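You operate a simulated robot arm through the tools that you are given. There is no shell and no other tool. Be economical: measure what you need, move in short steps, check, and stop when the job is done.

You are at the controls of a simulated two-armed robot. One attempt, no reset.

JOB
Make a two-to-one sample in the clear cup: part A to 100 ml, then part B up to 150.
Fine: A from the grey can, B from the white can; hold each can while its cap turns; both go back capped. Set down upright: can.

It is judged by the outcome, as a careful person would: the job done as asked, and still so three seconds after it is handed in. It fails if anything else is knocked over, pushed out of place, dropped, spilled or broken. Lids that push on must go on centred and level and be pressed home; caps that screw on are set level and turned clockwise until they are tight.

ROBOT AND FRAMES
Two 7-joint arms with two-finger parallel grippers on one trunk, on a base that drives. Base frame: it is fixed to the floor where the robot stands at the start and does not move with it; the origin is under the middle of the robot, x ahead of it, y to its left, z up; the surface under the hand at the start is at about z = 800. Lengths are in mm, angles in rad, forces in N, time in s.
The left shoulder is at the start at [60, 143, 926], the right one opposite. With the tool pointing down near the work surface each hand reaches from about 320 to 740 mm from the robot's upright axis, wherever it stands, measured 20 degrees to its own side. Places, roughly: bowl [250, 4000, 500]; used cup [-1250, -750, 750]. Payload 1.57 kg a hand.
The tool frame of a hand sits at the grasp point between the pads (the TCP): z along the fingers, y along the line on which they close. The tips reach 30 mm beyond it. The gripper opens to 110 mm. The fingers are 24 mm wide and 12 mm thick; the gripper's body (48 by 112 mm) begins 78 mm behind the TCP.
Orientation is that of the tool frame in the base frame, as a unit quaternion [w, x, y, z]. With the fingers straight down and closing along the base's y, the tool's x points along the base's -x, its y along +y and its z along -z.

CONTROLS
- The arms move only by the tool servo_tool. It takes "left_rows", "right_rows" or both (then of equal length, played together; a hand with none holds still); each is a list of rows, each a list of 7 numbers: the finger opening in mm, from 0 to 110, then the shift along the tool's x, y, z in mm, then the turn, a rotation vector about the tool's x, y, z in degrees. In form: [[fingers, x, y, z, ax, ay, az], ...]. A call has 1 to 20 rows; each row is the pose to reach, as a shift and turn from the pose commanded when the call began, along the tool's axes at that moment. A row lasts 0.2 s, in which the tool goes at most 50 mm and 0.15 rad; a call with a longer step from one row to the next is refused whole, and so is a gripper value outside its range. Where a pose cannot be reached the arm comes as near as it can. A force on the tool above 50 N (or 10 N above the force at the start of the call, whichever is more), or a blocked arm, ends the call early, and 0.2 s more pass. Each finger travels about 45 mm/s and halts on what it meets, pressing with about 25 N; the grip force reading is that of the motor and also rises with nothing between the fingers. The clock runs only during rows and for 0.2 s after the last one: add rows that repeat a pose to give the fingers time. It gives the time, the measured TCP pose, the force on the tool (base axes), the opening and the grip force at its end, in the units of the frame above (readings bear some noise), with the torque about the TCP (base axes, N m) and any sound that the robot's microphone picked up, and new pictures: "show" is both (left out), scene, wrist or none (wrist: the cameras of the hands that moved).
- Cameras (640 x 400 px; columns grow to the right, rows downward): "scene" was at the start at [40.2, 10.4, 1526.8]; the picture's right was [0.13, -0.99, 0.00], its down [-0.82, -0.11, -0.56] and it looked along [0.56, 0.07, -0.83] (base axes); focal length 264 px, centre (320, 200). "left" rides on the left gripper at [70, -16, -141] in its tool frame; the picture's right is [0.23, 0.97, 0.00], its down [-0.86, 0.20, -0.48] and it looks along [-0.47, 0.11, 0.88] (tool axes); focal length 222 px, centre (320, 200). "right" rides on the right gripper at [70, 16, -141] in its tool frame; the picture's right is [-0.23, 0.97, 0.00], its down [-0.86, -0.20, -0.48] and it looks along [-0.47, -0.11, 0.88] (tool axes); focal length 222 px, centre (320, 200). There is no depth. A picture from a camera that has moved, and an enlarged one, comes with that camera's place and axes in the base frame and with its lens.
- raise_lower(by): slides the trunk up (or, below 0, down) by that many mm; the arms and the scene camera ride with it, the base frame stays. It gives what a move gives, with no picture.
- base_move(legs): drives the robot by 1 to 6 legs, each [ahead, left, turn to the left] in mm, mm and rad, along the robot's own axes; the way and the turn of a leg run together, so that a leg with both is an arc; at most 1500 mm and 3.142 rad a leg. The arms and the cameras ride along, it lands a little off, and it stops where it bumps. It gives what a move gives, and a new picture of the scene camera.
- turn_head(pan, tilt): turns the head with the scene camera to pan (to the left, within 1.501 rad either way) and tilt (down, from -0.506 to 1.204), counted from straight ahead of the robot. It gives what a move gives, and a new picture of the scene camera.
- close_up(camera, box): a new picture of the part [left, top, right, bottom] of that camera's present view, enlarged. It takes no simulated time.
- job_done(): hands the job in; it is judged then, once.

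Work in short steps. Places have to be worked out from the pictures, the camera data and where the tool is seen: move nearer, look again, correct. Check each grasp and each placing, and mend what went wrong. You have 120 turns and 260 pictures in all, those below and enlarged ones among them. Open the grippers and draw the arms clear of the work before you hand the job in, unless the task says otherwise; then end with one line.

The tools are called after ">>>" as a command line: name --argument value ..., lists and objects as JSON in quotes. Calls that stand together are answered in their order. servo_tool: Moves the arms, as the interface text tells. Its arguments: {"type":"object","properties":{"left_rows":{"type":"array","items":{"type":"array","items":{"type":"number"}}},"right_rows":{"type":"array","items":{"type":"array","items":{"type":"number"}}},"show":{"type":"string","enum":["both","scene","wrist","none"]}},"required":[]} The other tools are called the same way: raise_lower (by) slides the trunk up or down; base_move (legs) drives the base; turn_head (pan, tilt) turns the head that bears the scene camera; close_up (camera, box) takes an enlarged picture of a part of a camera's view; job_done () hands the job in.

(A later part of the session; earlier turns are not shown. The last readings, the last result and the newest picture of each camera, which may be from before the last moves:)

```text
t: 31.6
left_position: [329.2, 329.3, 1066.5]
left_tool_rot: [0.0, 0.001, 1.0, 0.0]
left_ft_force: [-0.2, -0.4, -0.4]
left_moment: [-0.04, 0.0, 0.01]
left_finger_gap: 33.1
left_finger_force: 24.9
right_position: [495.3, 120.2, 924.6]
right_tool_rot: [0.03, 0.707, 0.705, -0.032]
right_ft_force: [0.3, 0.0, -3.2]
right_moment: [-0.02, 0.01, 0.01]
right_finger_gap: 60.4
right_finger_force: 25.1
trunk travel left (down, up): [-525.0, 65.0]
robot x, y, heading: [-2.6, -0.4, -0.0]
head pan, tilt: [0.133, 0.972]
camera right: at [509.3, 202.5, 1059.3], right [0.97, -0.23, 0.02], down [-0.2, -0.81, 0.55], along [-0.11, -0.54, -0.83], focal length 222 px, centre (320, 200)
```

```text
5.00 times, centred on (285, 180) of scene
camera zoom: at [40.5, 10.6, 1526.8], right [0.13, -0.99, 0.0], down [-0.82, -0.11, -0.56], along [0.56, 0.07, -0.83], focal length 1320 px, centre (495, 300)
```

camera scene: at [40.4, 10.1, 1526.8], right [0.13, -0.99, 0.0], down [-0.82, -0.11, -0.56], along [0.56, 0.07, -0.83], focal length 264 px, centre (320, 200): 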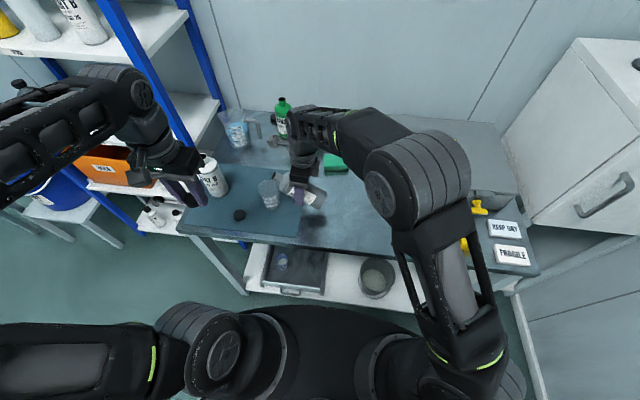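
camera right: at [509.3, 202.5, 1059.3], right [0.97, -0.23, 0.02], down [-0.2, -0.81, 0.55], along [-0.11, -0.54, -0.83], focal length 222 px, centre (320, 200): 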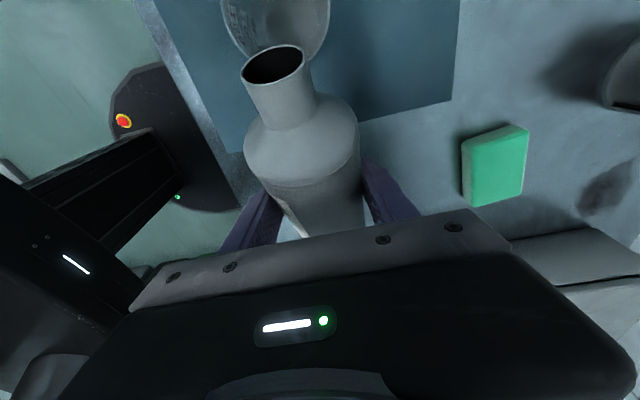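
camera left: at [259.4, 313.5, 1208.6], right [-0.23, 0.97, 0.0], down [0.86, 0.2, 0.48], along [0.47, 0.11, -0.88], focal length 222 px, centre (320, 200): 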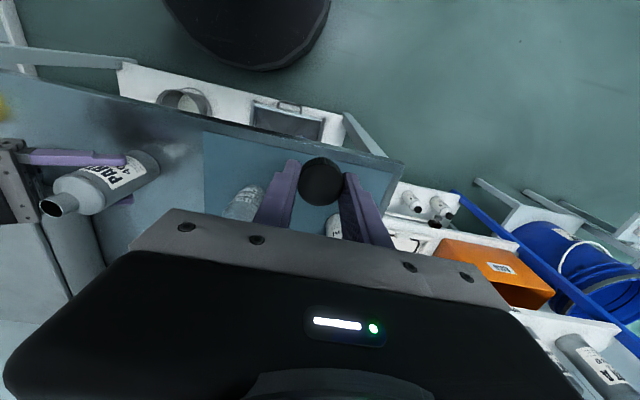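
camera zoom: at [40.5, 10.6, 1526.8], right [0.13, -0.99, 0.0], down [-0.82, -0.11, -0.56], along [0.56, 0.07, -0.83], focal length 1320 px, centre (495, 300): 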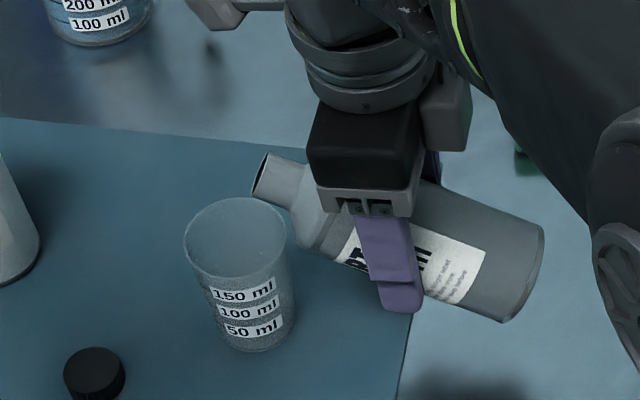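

No flow at 65°. Go to 70° and hold.

>>> servo_tool --right_rows '[[40, -1.1, 0, -3.8, 0, -2.5, 0], [40, -2.2, 0, -7.5, 0, -5, 0], [40, -2.2, 0, -7.5, 0, -5, 0], [40, -2.2, 0, -7.5, 0, -5, 0]]' --show "none"

>>> close_up --camera "scene" --box '[240, 140, 330, 220]'

```text
t: 32.6
left_position: [327.8, 328.5, 1067.3]
left_tool_rot: [0.0, 0.0, 1.0, 0.0]
left_ft_force: [-0.6, 0.3, -0.1]
left_moment: [0.0, -0.01, 0.03]
left_finger_gap: 33.3
left_finger_force: 24.6
right_position: [494.7, 120.8, 931.3]
right_tool_rot: [0.063, 0.704, 0.704, -0.062]
right_ft_force: [-0.1, 0.4, -3.7]
right_moment: [0.01, 0.0, 0.01]
right_finger_gap: 60.2
right_finger_force: 25.4
trunk travel left (down, up): [-525.0, 65.0]
robot x, y, heading: [-1.6, 0.1, -0.005]
head pan, tilt: [0.133, 0.972]
```

```text
5.00 times, centred on (285, 180) of scene
camera zoom: at [40.5, 10.6, 1526.8], right [0.13, -0.99, 0.0], down [-0.82, -0.11, -0.56], along [0.56, 0.07, -0.83], focal length 1320 px, centre (495, 300)
```

zoom: 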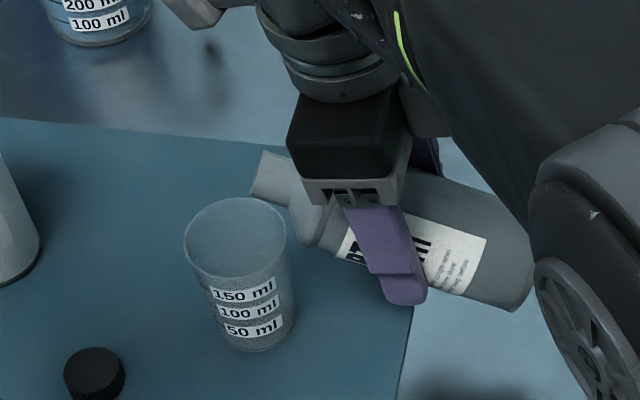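

Still dry. Step to 73°.

>>> servo_tool --right_rows '[[40, -0.7, 0, -2.5, 0, -1.7, 0], [40, -1.3, 0, -4.5, 0, -3, 0], [40, -1.3, 0, -4.5, 0, -3, 0], [40, -1.3, 0, -4.5, 0, -3, 0]]' --show "none"

>>> close_up --camera "scene" --box '[240, 140, 330, 220]'

```text
t: 33.6
left_position: [328.4, 328.1, 1067.1]
left_tool_rot: [0.0, 0.0, 1.0, 0.0]
left_ft_force: [-0.2, -0.2, 0.3]
left_moment: [0.01, 0.02, -0.03]
left_finger_gap: 33.1
left_finger_force: 24.4
right_position: [495.2, 119.4, 936.0]
right_tool_rot: [0.081, 0.702, 0.703, -0.08]
right_ft_force: [0.6, 0.4, -4.1]
right_moment: [0.02, 0.03, 0.01]
right_finger_gap: 60.4
right_finger_force: 25.5
trunk travel left (down, up): [-525.0, 65.0]
robot x, y, heading: [2.0, -0.8, -0.0]
head pan, tilt: [0.133, 0.972]
```

```text
5.00 times, centred on (285, 180) of scene
camera zoom: at [40.5, 10.6, 1526.8], right [0.13, -0.99, 0.0], down [-0.82, -0.11, -0.56], along [0.56, 0.07, -0.83], focal length 1320 px, centre (495, 300)
```

zoom: 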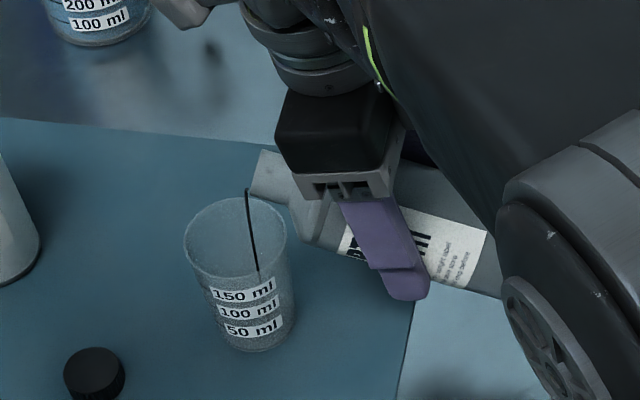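

A thin dark stream falls inside the cup. Hold for 2 s and look at the level.

>>> servo_tool --right_rows '[[40, 0, 0, 0, 0, 0, 0], [40, 0, 0, 0, 0, 0, 0], [40, 0, 0, 0, 0, 0, 0], [40, 0, 0, 0, 0, 0, 0], [40, 0, 0, 0, 0, 0, 0], [40, 0, 0, 0, 0, 0, 0], [40, 0, 0, 0, 0, 0, 0], [40, 0, 0, 0, 0, 0, 0]]' --show "none"

>>> close_up --camera "scene" --box '[245, 165, 315, 220]'

```text
t: 35.4
left_position: [329.2, 328.9, 1066.1]
left_tool_rot: [0.001, 0.0, 1.0, 0.0]
left_ft_force: [-0.1, 0.1, -0.3]
left_moment: [-0.03, -0.01, -0.01]
left_finger_gap: 33.1
left_finger_force: 24.8
right_position: [494.6, 118.4, 936.6]
right_tool_rot: [0.08, 0.703, 0.702, -0.08]
right_ft_force: [0.6, 0.1, -3.3]
right_moment: [-0.04, -0.01, 0.0]
right_finger_gap: 60.7
right_finger_force: 25.3
trunk travel left (down, up): [-525.0, 65.0]
robot x, y, heading: [2.2, 0.2, -0.005]
head pan, tilt: [0.133, 0.972]
```

```text
7.27 times, centred on (280, 192) of scene
camera zoom: at [40.5, 10.6, 1526.8], right [0.13, -0.99, 0.0], down [-0.82, -0.11, -0.56], along [0.56, 0.07, -0.83], focal length 1921 px, centre (611, 254)
```

zoom: 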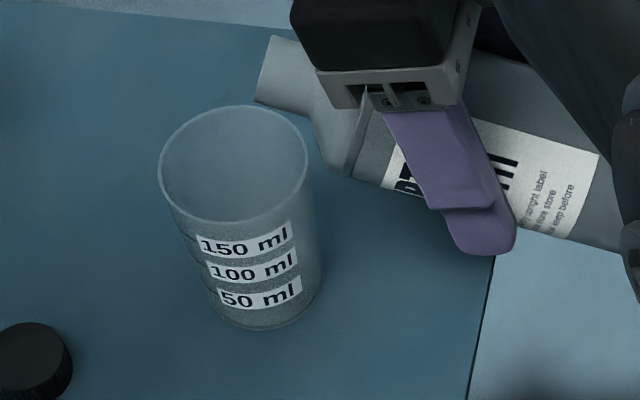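

Flow stopped itself; only a trace. Add 3° and hold.

>>> servo_tool --right_rows '[[40, -0.5, 0, -2.3, 0, -1.5, 0], [40, -1, 0, -4.6, 0, -3, 0], [40, -1, 0, -4.6, 0, -3, 0], [40, -1, 0, -4.6, 0, -3, 0], [40, -1, 0, -4.6, 0, -3, 0], [40, -1, 0, -4.6, 0, -3, 0], [40, -1, 0, -4.6, 0, -3, 0], [40, -1, 0, -4.6, 0, -3, 0], [40, -1, 0, -4.6, 0, -3, 0]]' --show "none"

>>> close_up --camera "scene" --box '[245, 165, 315, 220]'

```text
t: 37.4
left_position: [328.8, 328.5, 1065.9]
left_tool_rot: [0.0, 0.0, 1.0, 0.0]
left_ft_force: [0.4, 0.0, 0.8]
left_moment: [0.02, 0.02, 0.0]
left_finger_gap: 33.1
left_finger_force: 24.9
right_position: [493.7, 118.6, 940.2]
right_tool_rot: [0.098, 0.699, 0.701, -0.099]
right_ft_force: [0.1, -0.2, -3.7]
right_moment: [-0.01, -0.01, -0.02]
right_finger_gap: 60.5
right_finger_force: 24.9
trunk travel left (down, up): [-525.0, 65.0]
robot x, y, heading: [1.1, 1.4, -0.003]
head pan, tilt: [0.133, 0.972]
```

```text
7.27 times, centred on (280, 192) of scene
camera zoom: at [40.5, 10.6, 1526.8], right [0.13, -0.99, 0.0], down [-0.82, -0.11, -0.56], along [0.56, 0.07, -0.83], focal length 1921 px, centre (611, 254)
```

zoom: 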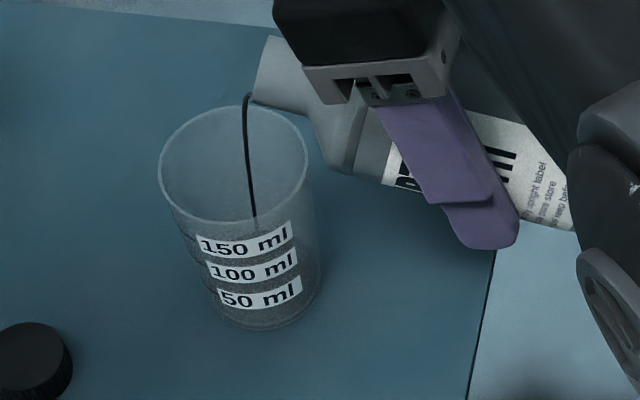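

Stream is thicker and still flowing. Hold.

>>> servo_tool --right_rows '[[40, 0, 0, 0, 0, 0, 0], [40, 0, 0, 0, 0, 0, 0], [40, 0, 0, 0, 0, 0, 0], [40, 0, 0, 0, 0, 0, 0], [40, 0, 0, 0, 0, 0, 0], [40, 0, 0, 0, 0, 0, 0], [40, 0, 0, 0, 0, 0, 0], [40, 0, 0, 0, 0, 0, 0], [40, 0, 0, 0, 0, 0, 0], [40, 0, 0, 0, 0, 0, 0]]' --show "wrist"

>>> close_up --camera "scene" --box '[255, 170, 290, 215]'

```text
t: 39.6
left_position: [328.7, 327.0, 1066.9]
left_tool_rot: [0.0, 0.0, 1.0, 0.0]
left_ft_force: [-0.1, -0.4, -0.8]
left_moment: [-0.03, -0.01, -0.01]
left_finger_gap: 33.3
left_finger_force: 24.3
right_position: [495.3, 119.8, 939.6]
right_tool_rot: [0.097, 0.7, 0.7, -0.099]
right_ft_force: [0.3, -0.5, -3.7]
right_moment: [0.01, -0.01, -0.01]
right_finger_gap: 60.5
right_finger_force: 24.5
trunk travel left (down, up): [-525.0, 65.0]
robot x, y, heading: [1.5, -2.2, -0.001]
head pan, tilt: [0.133, 0.972]
camera right: at [509.6, 224.9, 1057.9], right [0.97, -0.22, 0.06], down [-0.2, -0.69, 0.7], along [-0.11, -0.69, -0.71], focal length 222 px, centre (320, 200)
```

right: 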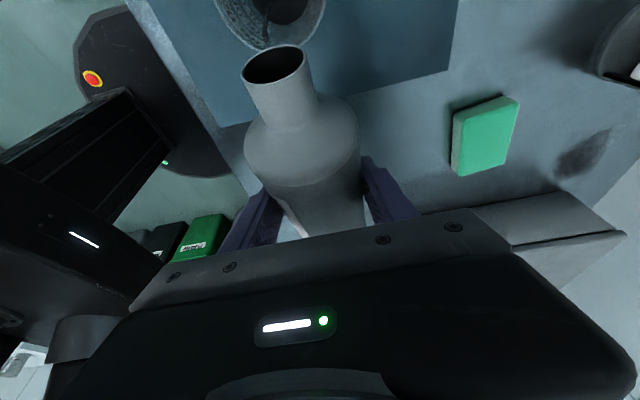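

```text
8.89 times, centred on (272, 192) of scene
camera zoom: at [40.5, 10.6, 1526.8], right [0.13, -0.99, 0.0], down [-0.82, -0.11, -0.56], along [0.56, 0.07, -0.83], focal length 2348 px, centre (742, 267)
```

zoom: 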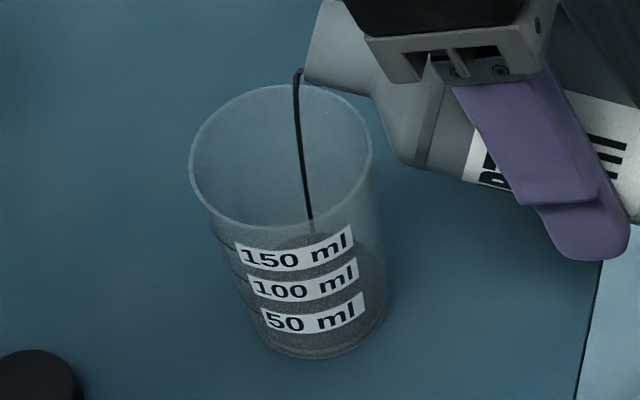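

Dark liquid is now visible, and the clock is frozen between calls, so I look closely at the graduations and level.

>>> close_up --camera "scene" --box '[258, 178, 284, 208]'

>>> close_up --camera "right" --box '[200, 0, 340, 80]'

>>> close_up --camera "left" --box '[200, 150, 300, 240]'

```text
13.33 times, centred on (271, 193) of scene
camera zoom: at [40.5, 10.6, 1526.8], right [0.13, -0.99, 0.0], down [-0.82, -0.11, -0.56], along [0.56, 0.07, -0.83], focal length 3521 px, centre (973, 293)
```

zoom: 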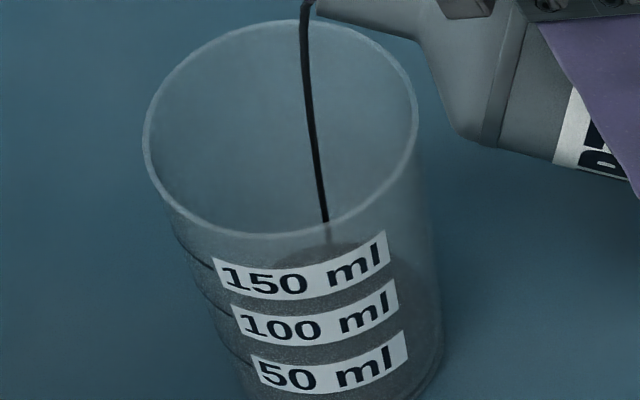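

```text
4.57 times, centred on (270, 40) of right
camera zoom: at [509.6, 224.9, 1057.9], right [0.97, -0.22, 0.06], down [-0.2, -0.69, 0.7], along [-0.11, -0.69, -0.71], focal length 1015 px, centre (549, 931)
```

zoom: 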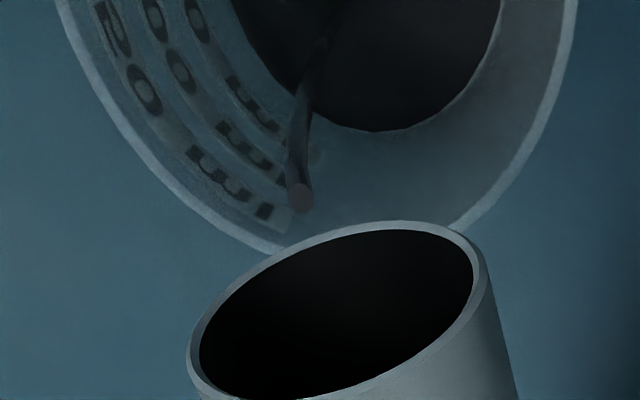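

```text
4.44 times, centred on (250, 195) of left
camera zoom: at [259.4, 313.5, 1208.6], right [-0.23, 0.97, 0.0], down [0.86, 0.2, 0.48], along [0.47, 0.11, -0.88], focal length 987 px, centre (631, 222)
```

zoom: 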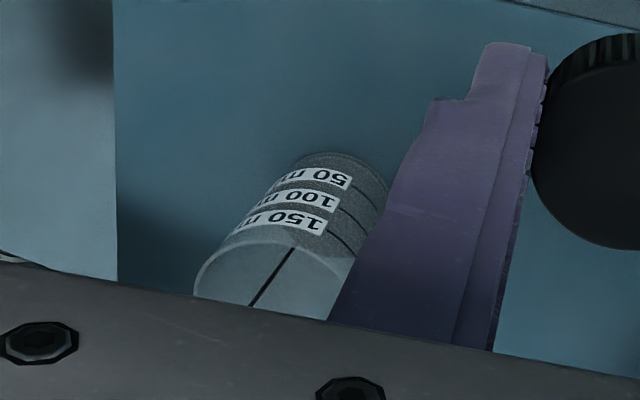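

Tick rings meet the label centres: 100 ml ≈ z 860. Currently ≈20 ml. Tilt another 3° and hold.

>>> servo_tool --right_rows '[[40, -0.5, 0, -2.3, 0, -1.5, 0], [40, -1, 0, -4.6, 0, -3, 0], [40, -1, 0, -4.6, 0, -3, 0], [40, -1, 0, -4.6, 0, -3, 0], [40, -1, 0, -4.6, 0, -3, 0], [40, -1, 0, -4.6, 0, -3, 0], [40, -1, 0, -4.6, 0, -3, 0], [40, -1, 0, -4.6, 0, -3, 0], [40, -1, 0, -4.6, 0, -3, 0], [40, -1, 0, -4.6, 0, -3, 0], [40, -1, 0, -4.6, 0, -3, 0], [40, -1, 0, -4.6, 0, -3, 0]]' --show "none"

>>> close_up --camera "scene" --box '[258, 178, 284, 208]'

>>> close_up --camera "right" --box '[200, 0, 340, 80]'

```text
t: 42.2
left_position: [328.8, 328.9, 1066.8]
left_tool_rot: [0.0, -0.001, 1.0, 0.001]
left_ft_force: [1.2, -0.2, -0.3]
left_moment: [-0.01, 0.0, 0.03]
left_finger_gap: 33.0
left_finger_force: 24.9
right_position: [494.2, 118.6, 941.0]
right_tool_rot: [0.098, 0.7, 0.7, -0.099]
right_ft_force: [0.4, -0.2, -4.1]
right_moment: [0.04, -0.03, -0.02]
right_finger_gap: 60.5
right_finger_force: 24.9
right hand out of reach, approached as far as the arm can: row 2, 3, 4, 5, 6, 7, 8, 9, 10, 11, 12
trunk travel left (down, up): [-525.0, 65.0]
robot x, y, heading: [1.2, 0.2, -0.001]
head pan, tilt: [0.133, 0.972]
```

```text
13.33 times, centred on (271, 193) of scene
camera zoom: at [40.5, 10.6, 1526.8], right [0.13, -0.99, 0.0], down [-0.82, -0.11, -0.56], along [0.56, 0.07, -0.83], focal length 3521 px, centre (973, 293)
```

zoom: 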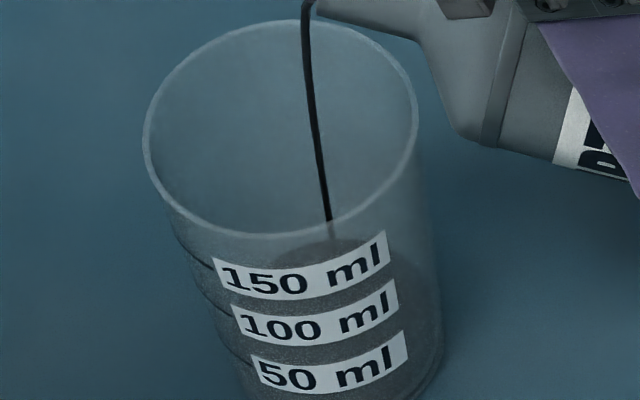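

```text
4.57 times, centred on (270, 40) of right
camera zoom: at [509.6, 224.9, 1057.9], right [0.97, -0.22, 0.06], down [-0.2, -0.69, 0.7], along [-0.11, -0.69, -0.71], focal length 1015 px, centre (549, 931)
```

zoom: 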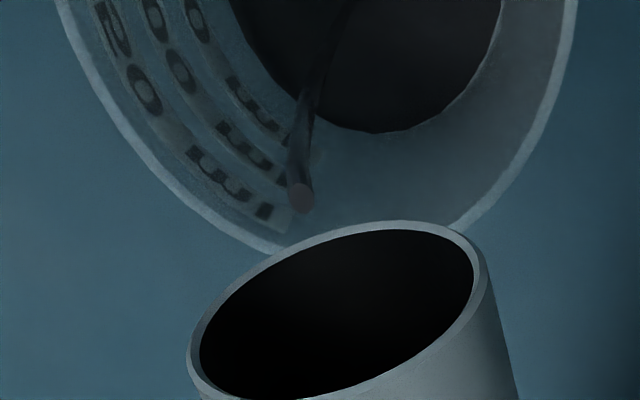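

The arm has met its limit at ~76°, but it is still flowing. Let it run 4 s more; then I'll regrip with a flatter hand to gain tilt.

>>> servo_tool --right_rows '[[40, 0, 0, 0, 0, 0, 0], [40, 0, 0, 0, 0, 0, 0], [40, 0, 0, 0, 0, 0, 0], [40, 0, 0, 0, 0, 0, 0], [40, 0, 0, 0, 0, 0, 0], [40, 0, 0, 0, 0, 0, 0], [40, 0, 0, 0, 0, 0, 0], [40, 0, 0, 0, 0, 0, 0], [40, 0, 0, 0, 0, 0, 0], [40, 0, 0, 0, 0, 0, 0], [40, 0, 0, 0, 0, 0, 0], [40, 0, 0, 0, 0, 0, 0], [40, 0, 0, 0, 0, 0, 0], [40, 0, 0, 0, 0, 0, 0], [40, 0, 0, 0, 0, 0, 0], [40, 0, 0, 0, 0, 0, 0], [40, 0, 0, 0, 0, 0, 0], [40, 0, 0, 0, 0, 0, 0], [40, 0, 0, 0, 0, 0, 0], [40, 0, 0, 0, 0, 0, 0]]' --show "none"

>>> close_up --camera "scene" --box '[258, 178, 284, 208]'

```text
t: 46.4
left_position: [328.0, 327.5, 1066.8]
left_tool_rot: [0.0, -0.001, 1.0, 0.0]
left_ft_force: [-0.4, 0.3, -0.1]
left_moment: [0.01, 0.0, 0.0]
left_finger_gap: 33.1
left_finger_force: 24.9
right_position: [495.4, 118.9, 941.0]
right_tool_rot: [0.097, 0.7, 0.701, -0.1]
right_ft_force: [-0.3, 0.3, -3.9]
right_moment: [0.0, 0.0, -0.03]
right_finger_gap: 60.6
right_finger_force: 25.1
trunk travel left (down, up): [-525.0, 65.0]
robot x, y, heading: [1.6, 0.8, -0.001]
head pan, tilt: [0.133, 0.972]
```

```text
13.33 times, centred on (271, 193) of scene
camera zoom: at [40.5, 10.6, 1526.8], right [0.13, -0.99, 0.0], down [-0.82, -0.11, -0.56], along [0.56, 0.07, -0.83], focal length 3521 px, centre (973, 293)
```

zoom: 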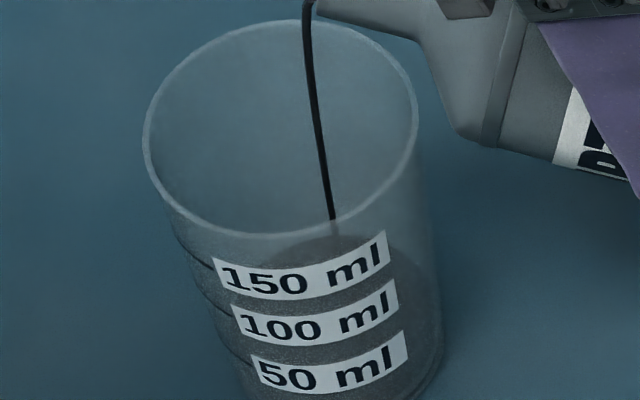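

Only ~1 ml/s; regripping is better. Tilt back upright and bring A back above its spot.

>>> servo_tool --right_rows '[[40, 5, 0, 9.5, 0, 7, 0], [40, 10, 0, 19, 0, 14, 0], [40, 15, 0, 28.6, 0, 21, 0], [40, -14.2, -3, 30.1, 0, 29, 0], [40, -37.7, -6, 31.7, 0, 37, 0], [40, -58.6, -10, 31.5, 0, 45, 0], [40, -76.6, -13, 30.4, 0, 53, 0], [40, -90.7, -15, 28.2, 0, 61, 0], [40, -100.8, -17, 25.9, 0, 69, 0], [40, -107.3, -17.5, 26.8, 0, 76.1, 0], [40, -107.3, -17.5, 26.8, 0, 76.1, 0]]'

>>> close_up --camera "scene" --box '[258, 178, 284, 208]'

```text
t: 48.8
left_position: [328.6, 329.2, 1066.8]
left_tool_rot: [0.0, -0.001, 1.0, 0.0]
left_ft_force: [-0.2, 0.4, 0.1]
left_moment: [0.02, -0.01, 0.01]
left_finger_gap: 33.5
left_finger_force: 25.1
right_position: [477.0, 8.1, 944.4]
right_tool_rot: [-0.355, 0.612, 0.612, 0.354]
right_ft_force: [0.4, 0.4, -3.6]
right_moment: [-0.04, 0.0, 0.0]
right_finger_gap: 60.7
right_finger_force: 25.3
trunk travel left (down, up): [-525.0, 65.0]
robot x, y, heading: [-0.7, -1.7, 0.001]
head pan, tilt: [0.133, 0.972]
camera scene: at [40.3, 10.7, 1526.8], right [0.13, -0.99, 0.0], down [-0.82, -0.11, -0.56], along [0.56, 0.07, -0.83], focal length 264 px, centre (320, 200)
camera right: at [492.1, -80.2, 1075.9], right [0.97, -0.11, -0.2], down [-0.2, -0.84, -0.5], along [-0.11, 0.53, -0.84], focal length 222 px, centre (320, 200)
```

scene: 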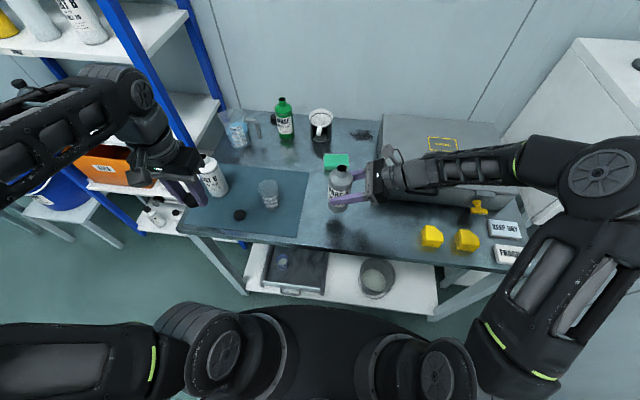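
right: 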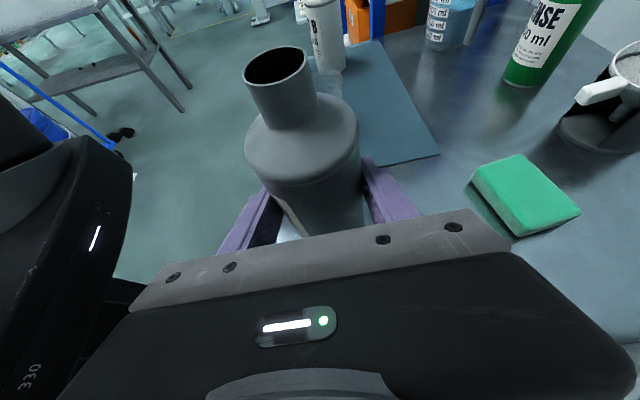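

```text
13.33 times, centred on (271, 193) of scene
camera zoom: at [40.3, 10.7, 1526.8], right [0.13, -0.99, 0.0], down [-0.82, -0.11, -0.56], along [0.56, 0.07, -0.83], focal length 3521 px, centre (973, 293)
```

zoom: 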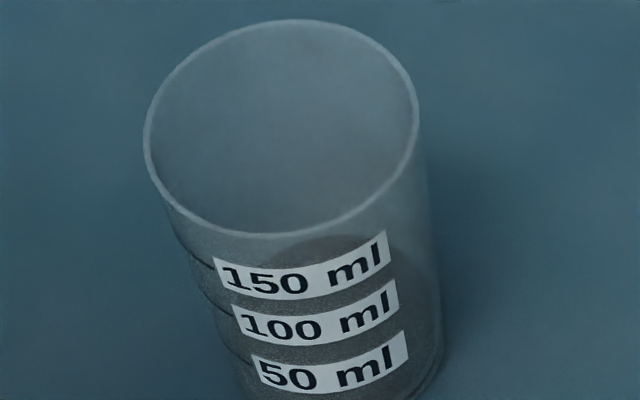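

Set A down on its spot and open.

>>> servo_tool --right_rows '[[40, -22, 0, 12.5, 0, 0, 0], [40, -43, 0, 25, 0, 0, 0], [40, -52, 0, 30, 0, 0, 0], [40, -56, 0, 32.3, 0, 0, 0], [40, -58.3, 0, 33.7, 0, 0, 0], [40, -58.3, 0, 33.7, 0, 0, 0], [75, -58.3, 0, 33.7, 0, 0, 0], [100, -58.3, 0, 33.7, 0, 0, 0], [105, -58.3, 0, 33.7, 0, 0, 0], [105, -58.3, 0, 33.7, 0, 0, 0]]'

```text
t: 51.0
left_position: [328.6, 329.0, 1065.9]
left_tool_rot: [0.0, 0.0, 1.0, 0.0]
left_ft_force: [0.1, -0.6, -0.9]
left_moment: [-0.01, -0.02, 0.0]
left_finger_gap: 33.1
left_finger_force: 25.4
right_position: [476.7, 8.5, 876.6]
right_tool_rot: [-0.355, 0.611, 0.612, 0.354]
right_ft_force: [1.1, 0.5, -0.4]
right_moment: [0.0, -0.01, -0.02]
right_finger_gap: 104.8
right_finger_force: 0.0
trunk travel left (down, up): [-525.0, 65.0]
robot x, y, heading: [5.6, -2.2, -0.001]
head pan, tilt: [0.133, 0.972]
camera scene: at [40.2, 10.4, 1526.8], right [0.13, -0.99, 0.0], down [-0.82, -0.11, -0.56], along [0.56, 0.07, -0.83], focal length 264 px, centre (320, 200)
camera right: at [492.4, -80.1, 1008.2], right [0.97, -0.11, -0.2], down [-0.2, -0.84, -0.5], along [-0.11, 0.53, -0.84], focal length 222 px, centre (320, 200)
```

scene: 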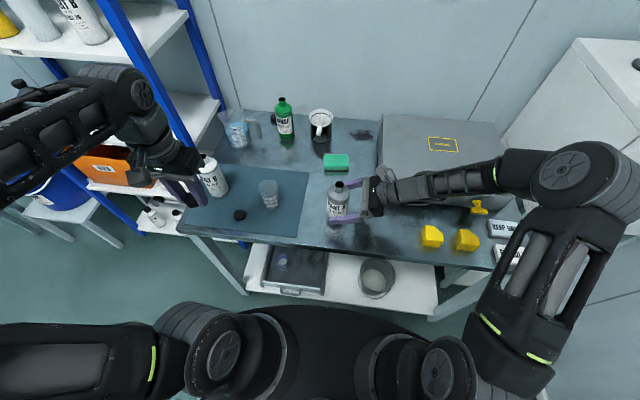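
right: 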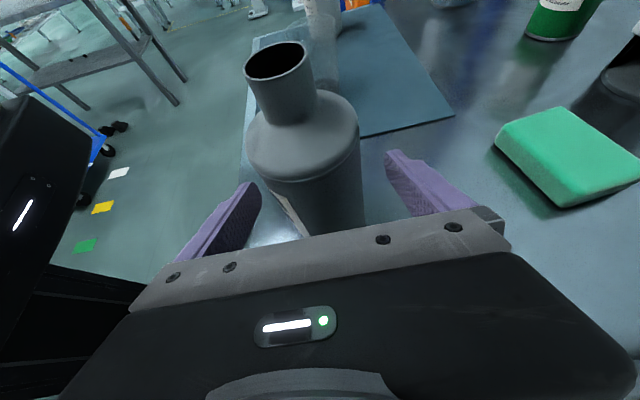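

Stands well. Flatten the hand to 12° pitch around the can and regrip.

>>> servo_tool --right_rows '[[105, 0, 0, 0, 0, 6, 0], [105, 0, 0, 0, 0, 12, 0], [105, 0, 0, 0, 0, 18, 0], [105, 0, 0, 0, 0, 18, 0], [80, 0, 0, 0, 0, 18, 0], [60, 0, 0, 0, 0, 18, 0], [40, 0, 0, 0, 0, 18, 0], [40, 0, 0, 0, 0, 18, 0], [40, 0, 0, 0, 0, 18, 0]]'

```text
t: 53.0
left_position: [327.8, 328.2, 1066.9]
left_tool_rot: [0.001, -0.001, 1.0, -0.001]
left_ft_force: [-0.2, 0.2, -0.7]
left_moment: [0.02, 0.02, -0.01]
left_finger_gap: 33.2
left_finger_force: 25.2
right_position: [477.9, 8.6, 876.3]
right_tool_rot: [-0.445, 0.55, 0.549, 0.445]
right_ft_force: [0.3, 1.4, -0.1]
right_moment: [0.05, -0.01, 0.0]
right_finger_gap: 60.3
right_finger_force: 24.8
trunk travel left (down, up): [-525.0, 65.0]
robot x, y, heading: [-4.1, 1.3, 0.001]
head pan, tilt: [0.133, 0.972]
camera scene: at [40.2, 10.5, 1526.8], right [0.13, -0.99, 0.0], down [-0.82, -0.11, -0.56], along [0.56, 0.07, -0.83], focal length 264 px, centre (320, 200)
camera right: at [492.7, -115.5, 975.4], right [0.97, -0.05, -0.22], down [-0.2, -0.64, -0.74], along [-0.11, 0.76, -0.64], focal length 222 px, centre (320, 200)
```

scene: 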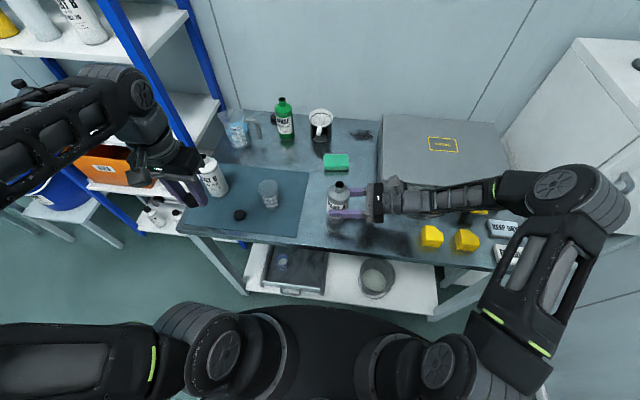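
right: 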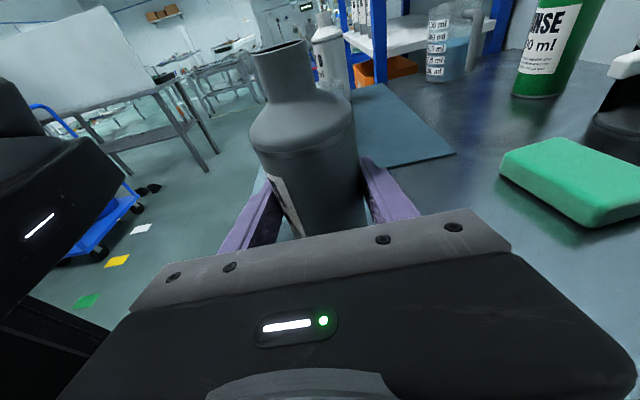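

Regripped. Lift, tilt and return to the pour position, up to 74° (below the residual flow onset ~76°).

>>> servo_tool --right_rows '[[40, 34.2, 0, -7.3, 0, 0, 0], [40, 63.6, 0, -13.5, 0, 0, 0], [40, 66.6, 2, -3.9, 0, -8, 0], [40, 69.7, 5, 5.7, 0, -16, 0], [40, 72.2, 8, 17.4, 0, -24, 0], [40, 74.7, 11, 29.1, 0, -32, 0], [40, 77.1, 14, 40.9, 0, -40, 0], [40, 75.2, 17, 55.6, 0, -48, 0], [40, 63.8, 17.5, 83.5, 0, -55, 0], [40, 63, 17.5, 104.2, 0, -59.5, 0], [40, 70, 17.5, 99.7, 0, -65, 0], [40, 77.3, 17.5, 96.7, 0, -70, 0], [40, 83.2, 17.5, 94.8, 0, -74, 0]]'

>>> close_up --camera "scene" --box '[240, 140, 330, 220]'

```text
t: 55.8
left_position: [328.4, 329.3, 1067.1]
left_tool_rot: [0.001, 0.0, 1.0, 0.0]
left_ft_force: [-0.5, 1.5, 0.0]
left_moment: [0.01, -0.03, -0.02]
left_finger_gap: 33.0
left_finger_force: 25.2
right_position: [493.8, 118.9, 938.7]
right_tool_rot: [-0.024, 0.708, 0.705, 0.024]
right_ft_force: [0.5, -0.2, -3.7]
right_moment: [-0.01, -0.01, -0.03]
right_finger_gap: 60.6
right_finger_force: 25.0
trunk travel left (down, up): [-525.0, 65.0]
robot x, y, heading: [1.3, 2.7, -0.0]
head pan, tilt: [0.133, 0.972]
camera scene: at [40.3, 10.8, 1526.8], right [0.13, -0.99, 0.0], down [-0.82, -0.11, -0.56], along [0.56, 0.07, -0.83], focal length 264 px, centre (320, 200)
camera right: at [509.2, 178.2, 1084.5], right [0.97, -0.23, -0.02], down [-0.2, -0.89, 0.42], along [-0.11, -0.4, -0.91], focal length 222 px, centre (320, 200)
```

scene: 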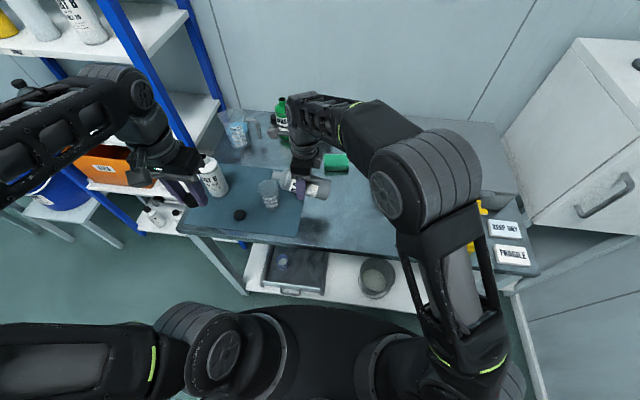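
right: 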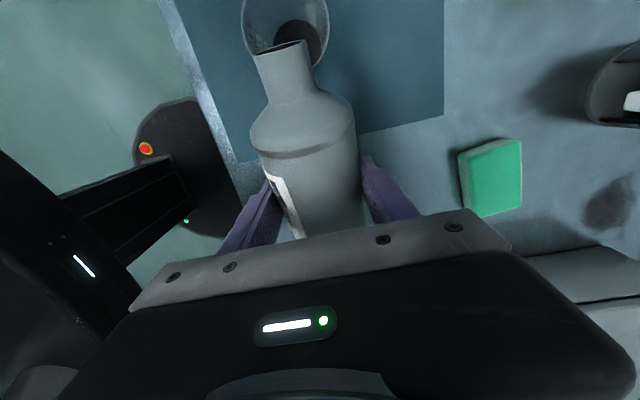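

```text
5.00 times, centred on (285, 180) of scene
camera zoom: at [40.3, 10.8, 1526.8], right [0.13, -0.99, 0.0], down [-0.82, -0.11, -0.56], along [0.56, 0.07, -0.83], focal length 1320 px, centre (495, 300)
```

zoom: 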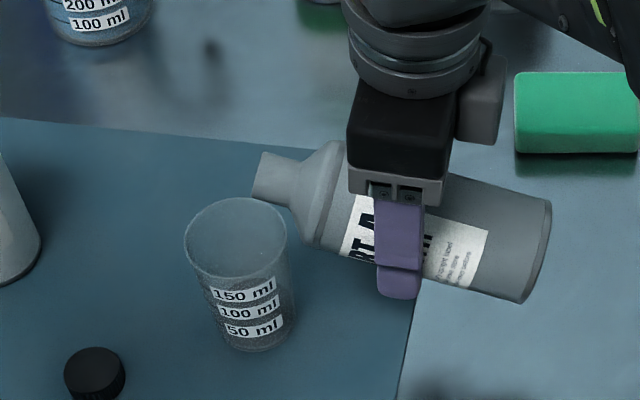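

Good geometry. Tilt to 80° over the cup and hold ~2 s.

>>> servo_tool --right_rows '[[40, 0.1, 0, -3.1, 0, -2, 0], [40, 0.3, 0, -6.3, 0, -4, 0], [40, 0.4, 0, -9.4, 0, -6, 0], [40, 0.4, 0, -9.4, 0, -6, 0], [40, 0.4, 0, -9.4, 0, -6, 0], [40, 0.4, 0, -9.4, 0, -6, 0], [40, 0.4, 0, -9.4, 0, -6, 0], [40, 0.4, 0, -9.4, 0, -6, 0], [40, 0.4, 0, -9.4, 0, -6, 0], [40, 0.4, 0, -9.4, 0, -6, 0]]' --show "none"

>>> close_up --camera "scene" --box '[258, 178, 284, 208]'

>>> close_up --camera "right" --box '[220, 0, 360, 80]'

```text
t: 58.0
left_position: [329.5, 329.0, 1066.0]
left_tool_rot: [-0.001, -0.001, 1.0, 0.001]
left_ft_force: [0.3, -0.4, -0.3]
left_moment: [0.0, 0.0, 0.0]
left_finger_gap: 33.1
left_finger_force: 25.2
right_position: [494.8, 118.4, 947.3]
right_tool_rot: [0.011, 0.707, 0.707, -0.012]
right_ft_force: [0.2, -0.4, -2.0]
right_moment: [0.04, -0.02, 0.01]
right_finger_gap: 60.4
right_finger_force: 24.8
trunk travel left (down, up): [-525.0, 65.0]
robot x, y, heading: [-5.2, -1.5, 0.003]
head pan, tilt: [0.133, 0.972]
```

```text
13.33 times, centred on (271, 193) of scene
camera zoom: at [40.4, 10.6, 1526.8], right [0.13, -0.99, 0.0], down [-0.82, -0.11, -0.56], along [0.56, 0.07, -0.83], focal length 3521 px, centre (973, 293)
```

zoom: 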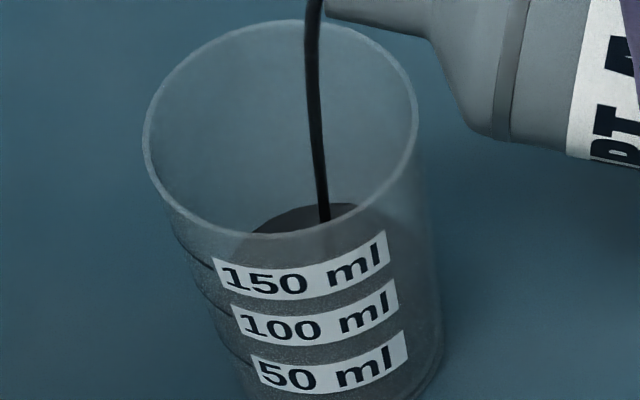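

```text
4.57 times, centred on (290, 40) of right
camera zoom: at [509.9, 191.6, 1087.4], right [0.97, -0.23, 0.01], down [-0.2, -0.84, 0.51], along [-0.11, -0.5, -0.86], focal length 1015 px, centre (457, 931)
```

zoom: 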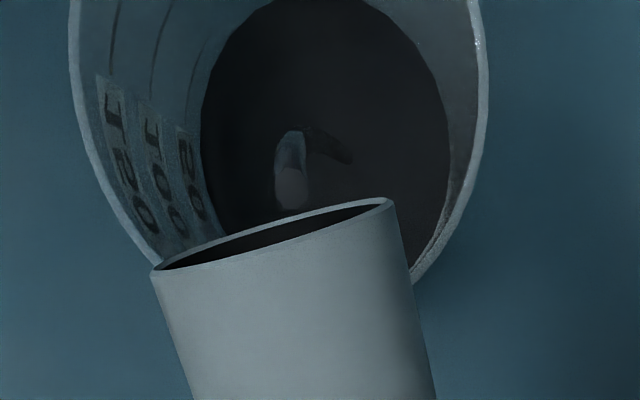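

About 42 ml now with a healthy stream (~10 ml/s). Hold 2 s more.

>>> servo_tool --right_rows '[[40, 0, 0, 0, 0, 0, 0], [40, 0, 0, 0, 0, 0, 0], [40, 0, 0, 0, 0, 0, 0], [40, 0, 0, 0, 0, 0, 0], [40, 0, 0, 0, 0, 0, 0], [40, 0, 0, 0, 0, 0, 0], [40, 0, 0, 0, 0, 0, 0], [40, 0, 0, 0, 0, 0, 0], [40, 0, 0, 0, 0, 0, 0]]' --show "none"

>>> close_up --camera "scene" --box '[258, 178, 284, 208]'

>>> close_up --camera "right" --box '[220, 0, 360, 80]'

```text
t: 60.0
left_position: [329.2, 327.7, 1066.1]
left_tool_rot: [0.0, 0.0, 1.0, 0.0]
left_ft_force: [-0.5, -0.6, 0.0]
left_moment: [0.05, -0.02, 0.01]
left_finger_gap: 32.7
left_finger_force: 25.4
right_position: [494.7, 117.5, 948.0]
right_tool_rot: [0.013, 0.707, 0.707, -0.013]
right_ft_force: [0.7, 0.6, -2.9]
right_moment: [-0.01, 0.0, 0.0]
right_finger_gap: 60.4
right_finger_force: 24.7
trunk travel left (down, up): [-525.0, 65.0]
robot x, y, heading: [-0.3, 0.7, -0.003]
head pan, tilt: [0.133, 0.972]
```

```text
13.33 times, centred on (271, 193) of scene
camera zoom: at [40.4, 10.6, 1526.8], right [0.13, -0.99, 0.0], down [-0.82, -0.11, -0.56], along [0.56, 0.07, -0.83], focal length 3521 px, centre (973, 293)
```

zoom: 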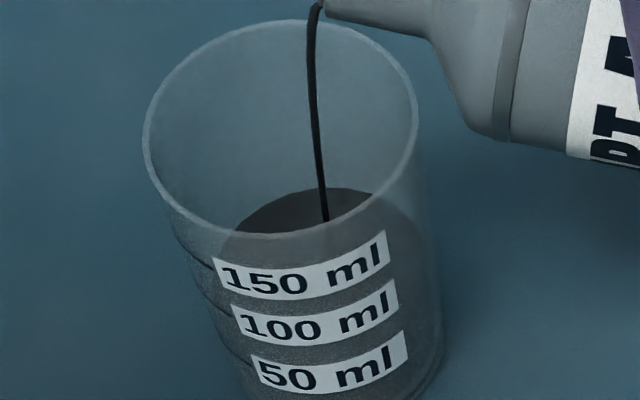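

```text
4.57 times, centred on (290, 40) of right
camera zoom: at [509.9, 191.6, 1087.4], right [0.97, -0.23, 0.01], down [-0.2, -0.84, 0.51], along [-0.11, -0.5, -0.86], focal length 1015 px, centre (457, 931)
```

zoom: 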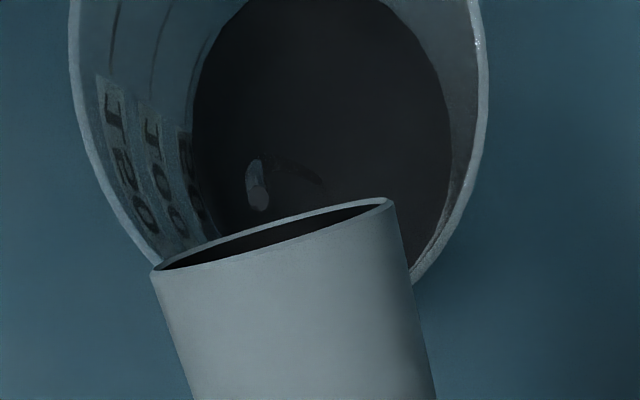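

About 50 ml (disc at the 50 ring). Tilt to 84° and hold.

>>> servo_tool --right_rows '[[40, 0.1, 0, -3.1, 0, -2, 0], [40, 0.2, 0, -6.3, 0, -4, 0], [40, 0.2, 0, -6.3, 0, -4, 0], [40, 0.2, 0, -6.3, 0, -4, 0], [40, 0.2, 0, -6.3, 0, -4, 0], [40, 0.2, 0, -6.3, 0, -4, 0], [40, 0.2, 0, -6.3, 0, -4, 0], [40, 0.2, 0, -6.3, 0, -4, 0], [40, 0.2, 0, -6.3, 0, -4, 0]]' --show "none"

>>> close_up --camera "scene" --box '[258, 178, 284, 208]'

>>> close_up --camera "right" --box '[220, 0, 360, 80]'

```text
t: 62.0
left_position: [328.6, 328.9, 1065.9]
left_tool_rot: [0.0, -0.001, 1.0, -0.001]
left_ft_force: [0.1, 0.3, 0.1]
left_moment: [0.02, 0.0, -0.03]
left_finger_gap: 33.4
left_finger_force: 25.0
right_position: [495.3, 117.2, 952.9]
right_tool_rot: [0.036, 0.706, 0.706, -0.036]
right_ft_force: [0.5, -0.3, -2.6]
right_moment: [0.01, 0.01, -0.03]
right_finger_gap: 60.2
right_finger_force: 25.5
trunk travel left (down, up): [-525.0, 65.0]
robot x, y, heading: [-4.8, -2.3, 0.001]
head pan, tilt: [0.133, 0.972]
```

```text
13.33 times, centred on (271, 193) of scene
camera zoom: at [40.4, 10.6, 1526.8], right [0.13, -0.99, 0.0], down [-0.82, -0.11, -0.56], along [0.56, 0.07, -0.83], focal length 3521 px, centre (973, 293)
```

zoom: 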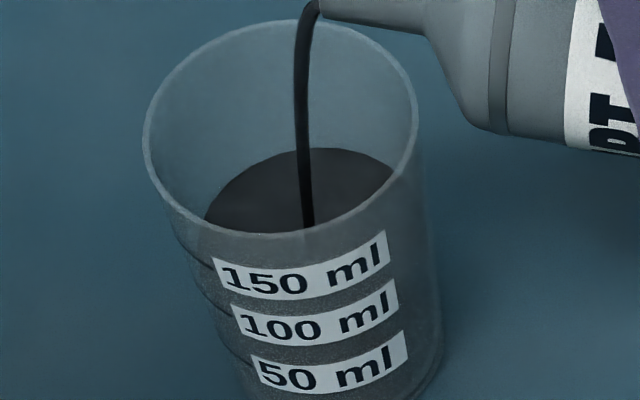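

```text
4.57 times, centred on (290, 40) of right
camera zoom: at [509.7, 201.7, 1087.8], right [0.97, -0.23, 0.02], down [-0.2, -0.8, 0.56], along [-0.11, -0.55, -0.82], focal length 1015 px, centre (457, 931)
```

zoom: 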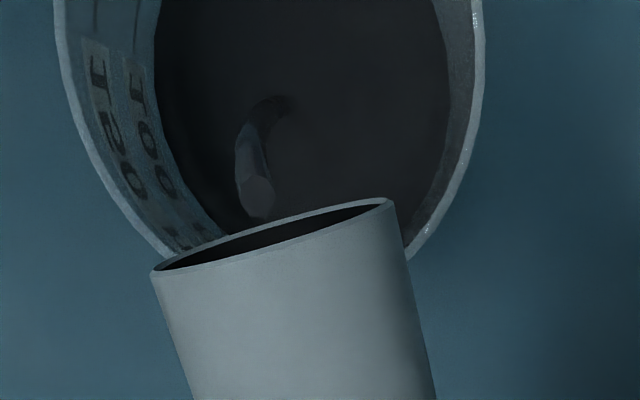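

About 88 ml. Ease back to 79° now to slow the stream, then check.

>>> servo_tool --right_rows '[[40, -0.1, 0, 4, 0, 2.5, 0], [40, -0.2, 0, 8, 0, 5, 0], [40, -0.2, 0, 8, 0, 5, 0]]' --show "none"

>>> close_up --camera "scene" --box '[258, 178, 284, 208]'

>>> close_up --camera "right" --box '[220, 0, 360, 80]'

```text
t: 62.8
left_position: [329.0, 327.9, 1066.7]
left_tool_rot: [0.001, 0.0, 1.0, 0.0]
left_ft_force: [-0.1, 0.3, 0.4]
left_moment: [0.02, -0.02, -0.01]
left_finger_gap: 33.1
left_finger_force: 25.5
right_position: [495.0, 117.0, 945.8]
right_tool_rot: [0.005, 0.708, 0.706, -0.006]
right_ft_force: [0.0, 0.0, -3.8]
right_moment: [0.04, 0.03, 0.04]
right_finger_gap: 60.3
right_finger_force: 24.6
trunk travel left (down, up): [-525.0, 65.0]
robot x, y, heading: [-0.8, 4.1, 0.001]
head pan, tilt: [0.133, 0.972]
```

```text
13.33 times, centred on (271, 193) of scene
camera zoom: at [40.4, 10.6, 1526.8], right [0.13, -0.99, 0.0], down [-0.82, -0.11, -0.56], along [0.56, 0.07, -0.83], focal length 3521 px, centre (973, 293)
```

zoom: 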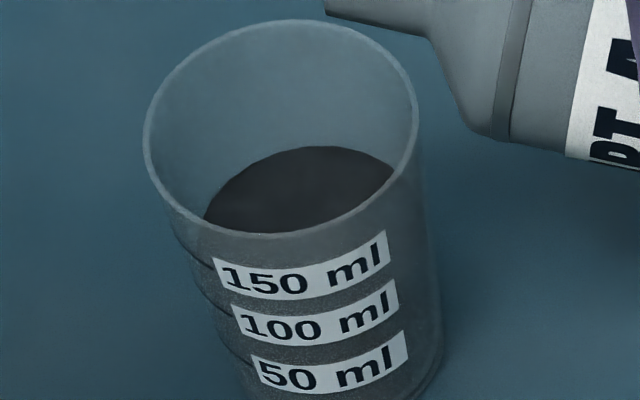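

```text
4.57 times, centred on (290, 40) of right
camera zoom: at [510.2, 189.2, 1087.4], right [0.97, -0.23, 0.0], down [-0.2, -0.85, 0.49], along [-0.11, -0.48, -0.87], focal length 1015 px, centre (457, 931)
```

zoom: 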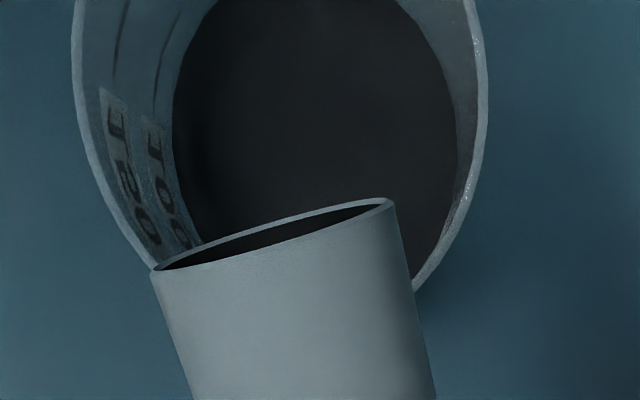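

Flow stopped. I zoom in to read the level against the rings precisely.

>>> close_up --camera "right" --box '[232, 0, 282, 50]'

>>> close_up --camera "scene" --box '[257, 188, 279, 207]'

>>> close_up --camera "left" --box '[235, 170, 300, 225]'

```text
8.00 times, centred on (257, 25) of right
camera zoom: at [510.2, 189.2, 1087.4], right [0.97, -0.23, 0.0], down [-0.2, -0.85, 0.49], along [-0.11, -0.48, -0.87], focal length 1777 px, centre (824, 1600)
```

zoom: 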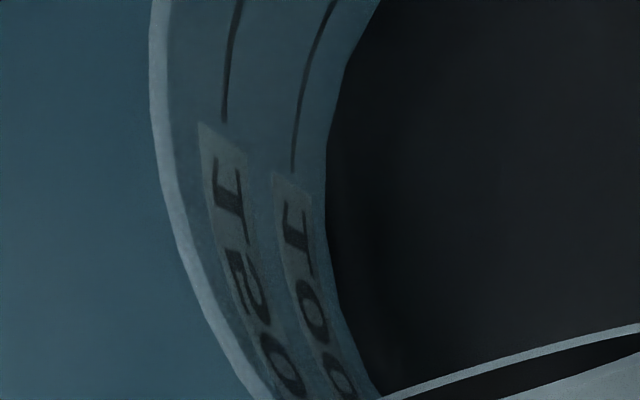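

```text
16.00 times, centred on (268, 198) of scene
camera zoom: at [40.4, 10.6, 1526.8], right [0.13, -0.99, 0.0], down [-0.82, -0.11, -0.56], along [0.56, 0.07, -0.83], focal length 4225 px, centre (1152, 240)
```

zoom: 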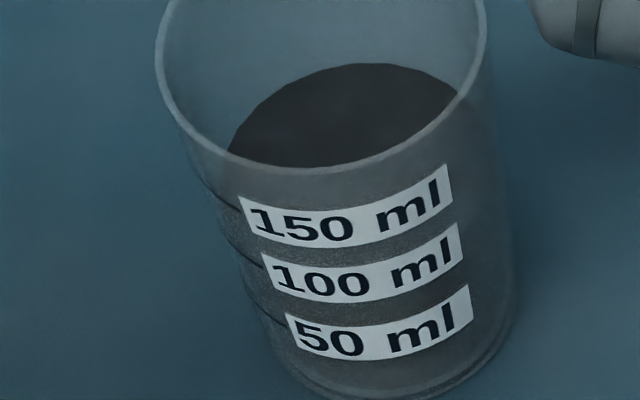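

```text
7.27 times, centred on (268, 198) of left
camera zoom: at [259.4, 313.5, 1208.6], right [-0.23, 0.97, 0.0], down [0.86, 0.2, 0.48], along [0.47, 0.11, -0.88], focal length 1615 px, centre (702, 218)
```

zoom: 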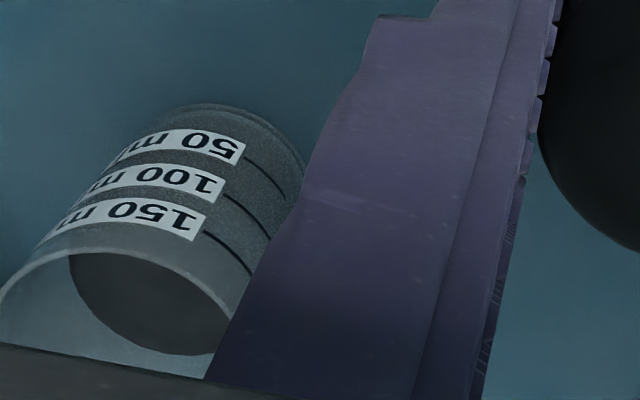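

Scene geometry says roughly 90 ml, but I want a better reading. I bring the left hand's camera low beside the cup for a near-horizontal view (cap still held).

>>> servo_tool --left_rows '[[25, -5, 1, 20, 0, -6.5, 0], [25, -12, 2, 45, 0, -13, 0], [25, -20, 3, 70, 0, -19.5, 0], [25, -28, 4, 95, 0, -26, 0], [25, -36, 5, 120, 0, -32.5, 0], [25, -45, 6, 142, 0, -39, 0], [25, -55, 7, 160, 0, -45.5, 0], [25, -62, 7, 175, 0, -52, 0], [25, -62, 7, 175, 0, -52, 0]]'

```text
t: 64.8
left_position: [428.1, 375.5, 882.5]
left_tool_rot: [0.439, 0.001, 0.898, 0.0]
left_ft_force: [0.6, -1.4, 0.1]
left_moment: [0.0, -0.02, 0.02]
left_finger_gap: 32.8
left_finger_force: 24.9
left hand out of reach, approached as far as the arm can: row 5, 6, 7, 8, 9
right_position: [495.4, 116.7, 946.2]
right_tool_rot: [0.006, 0.708, 0.706, -0.004]
right_ft_force: [1.1, 0.5, -3.7]
right_moment: [0.02, 0.01, -0.01]
right_finger_gap: 60.3
right_finger_force: 24.9
trunk travel left (down, up): [-525.0, 65.0]
robot x, y, heading: [-1.8, 0.6, -0.001]
head pan, tilt: [0.133, 0.972]
camera scene: at [40.2, 9.8, 1526.8], right [0.13, -0.99, 0.0], down [-0.82, -0.11, -0.56], along [0.56, 0.08, -0.83], focal length 264 px, centre (320, 200)
camera left: at [274.8, 360.7, 915.2], right [-0.14, 0.97, -0.18], down [0.15, 0.2, 0.97], along [0.98, 0.11, -0.17], focal length 222 px, centre (320, 200)
```

scene: 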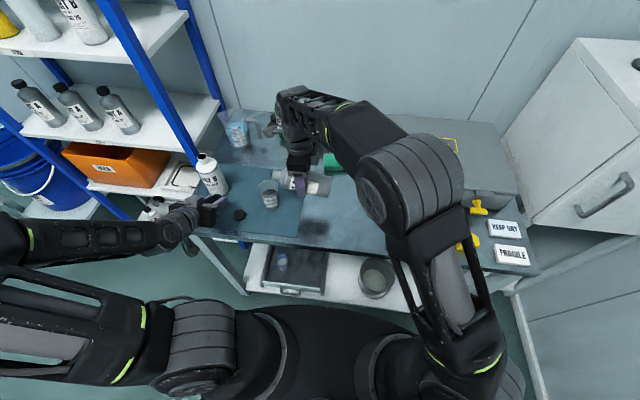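
left: 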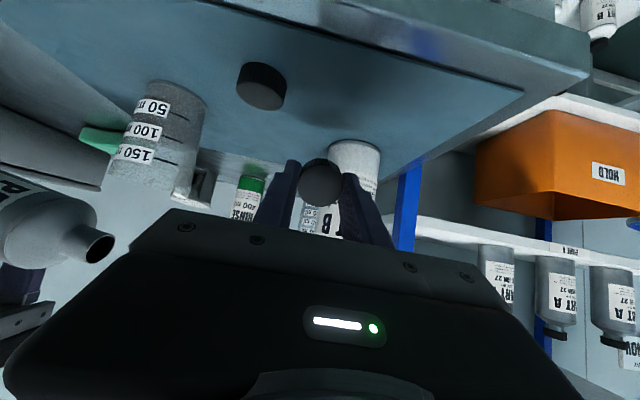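

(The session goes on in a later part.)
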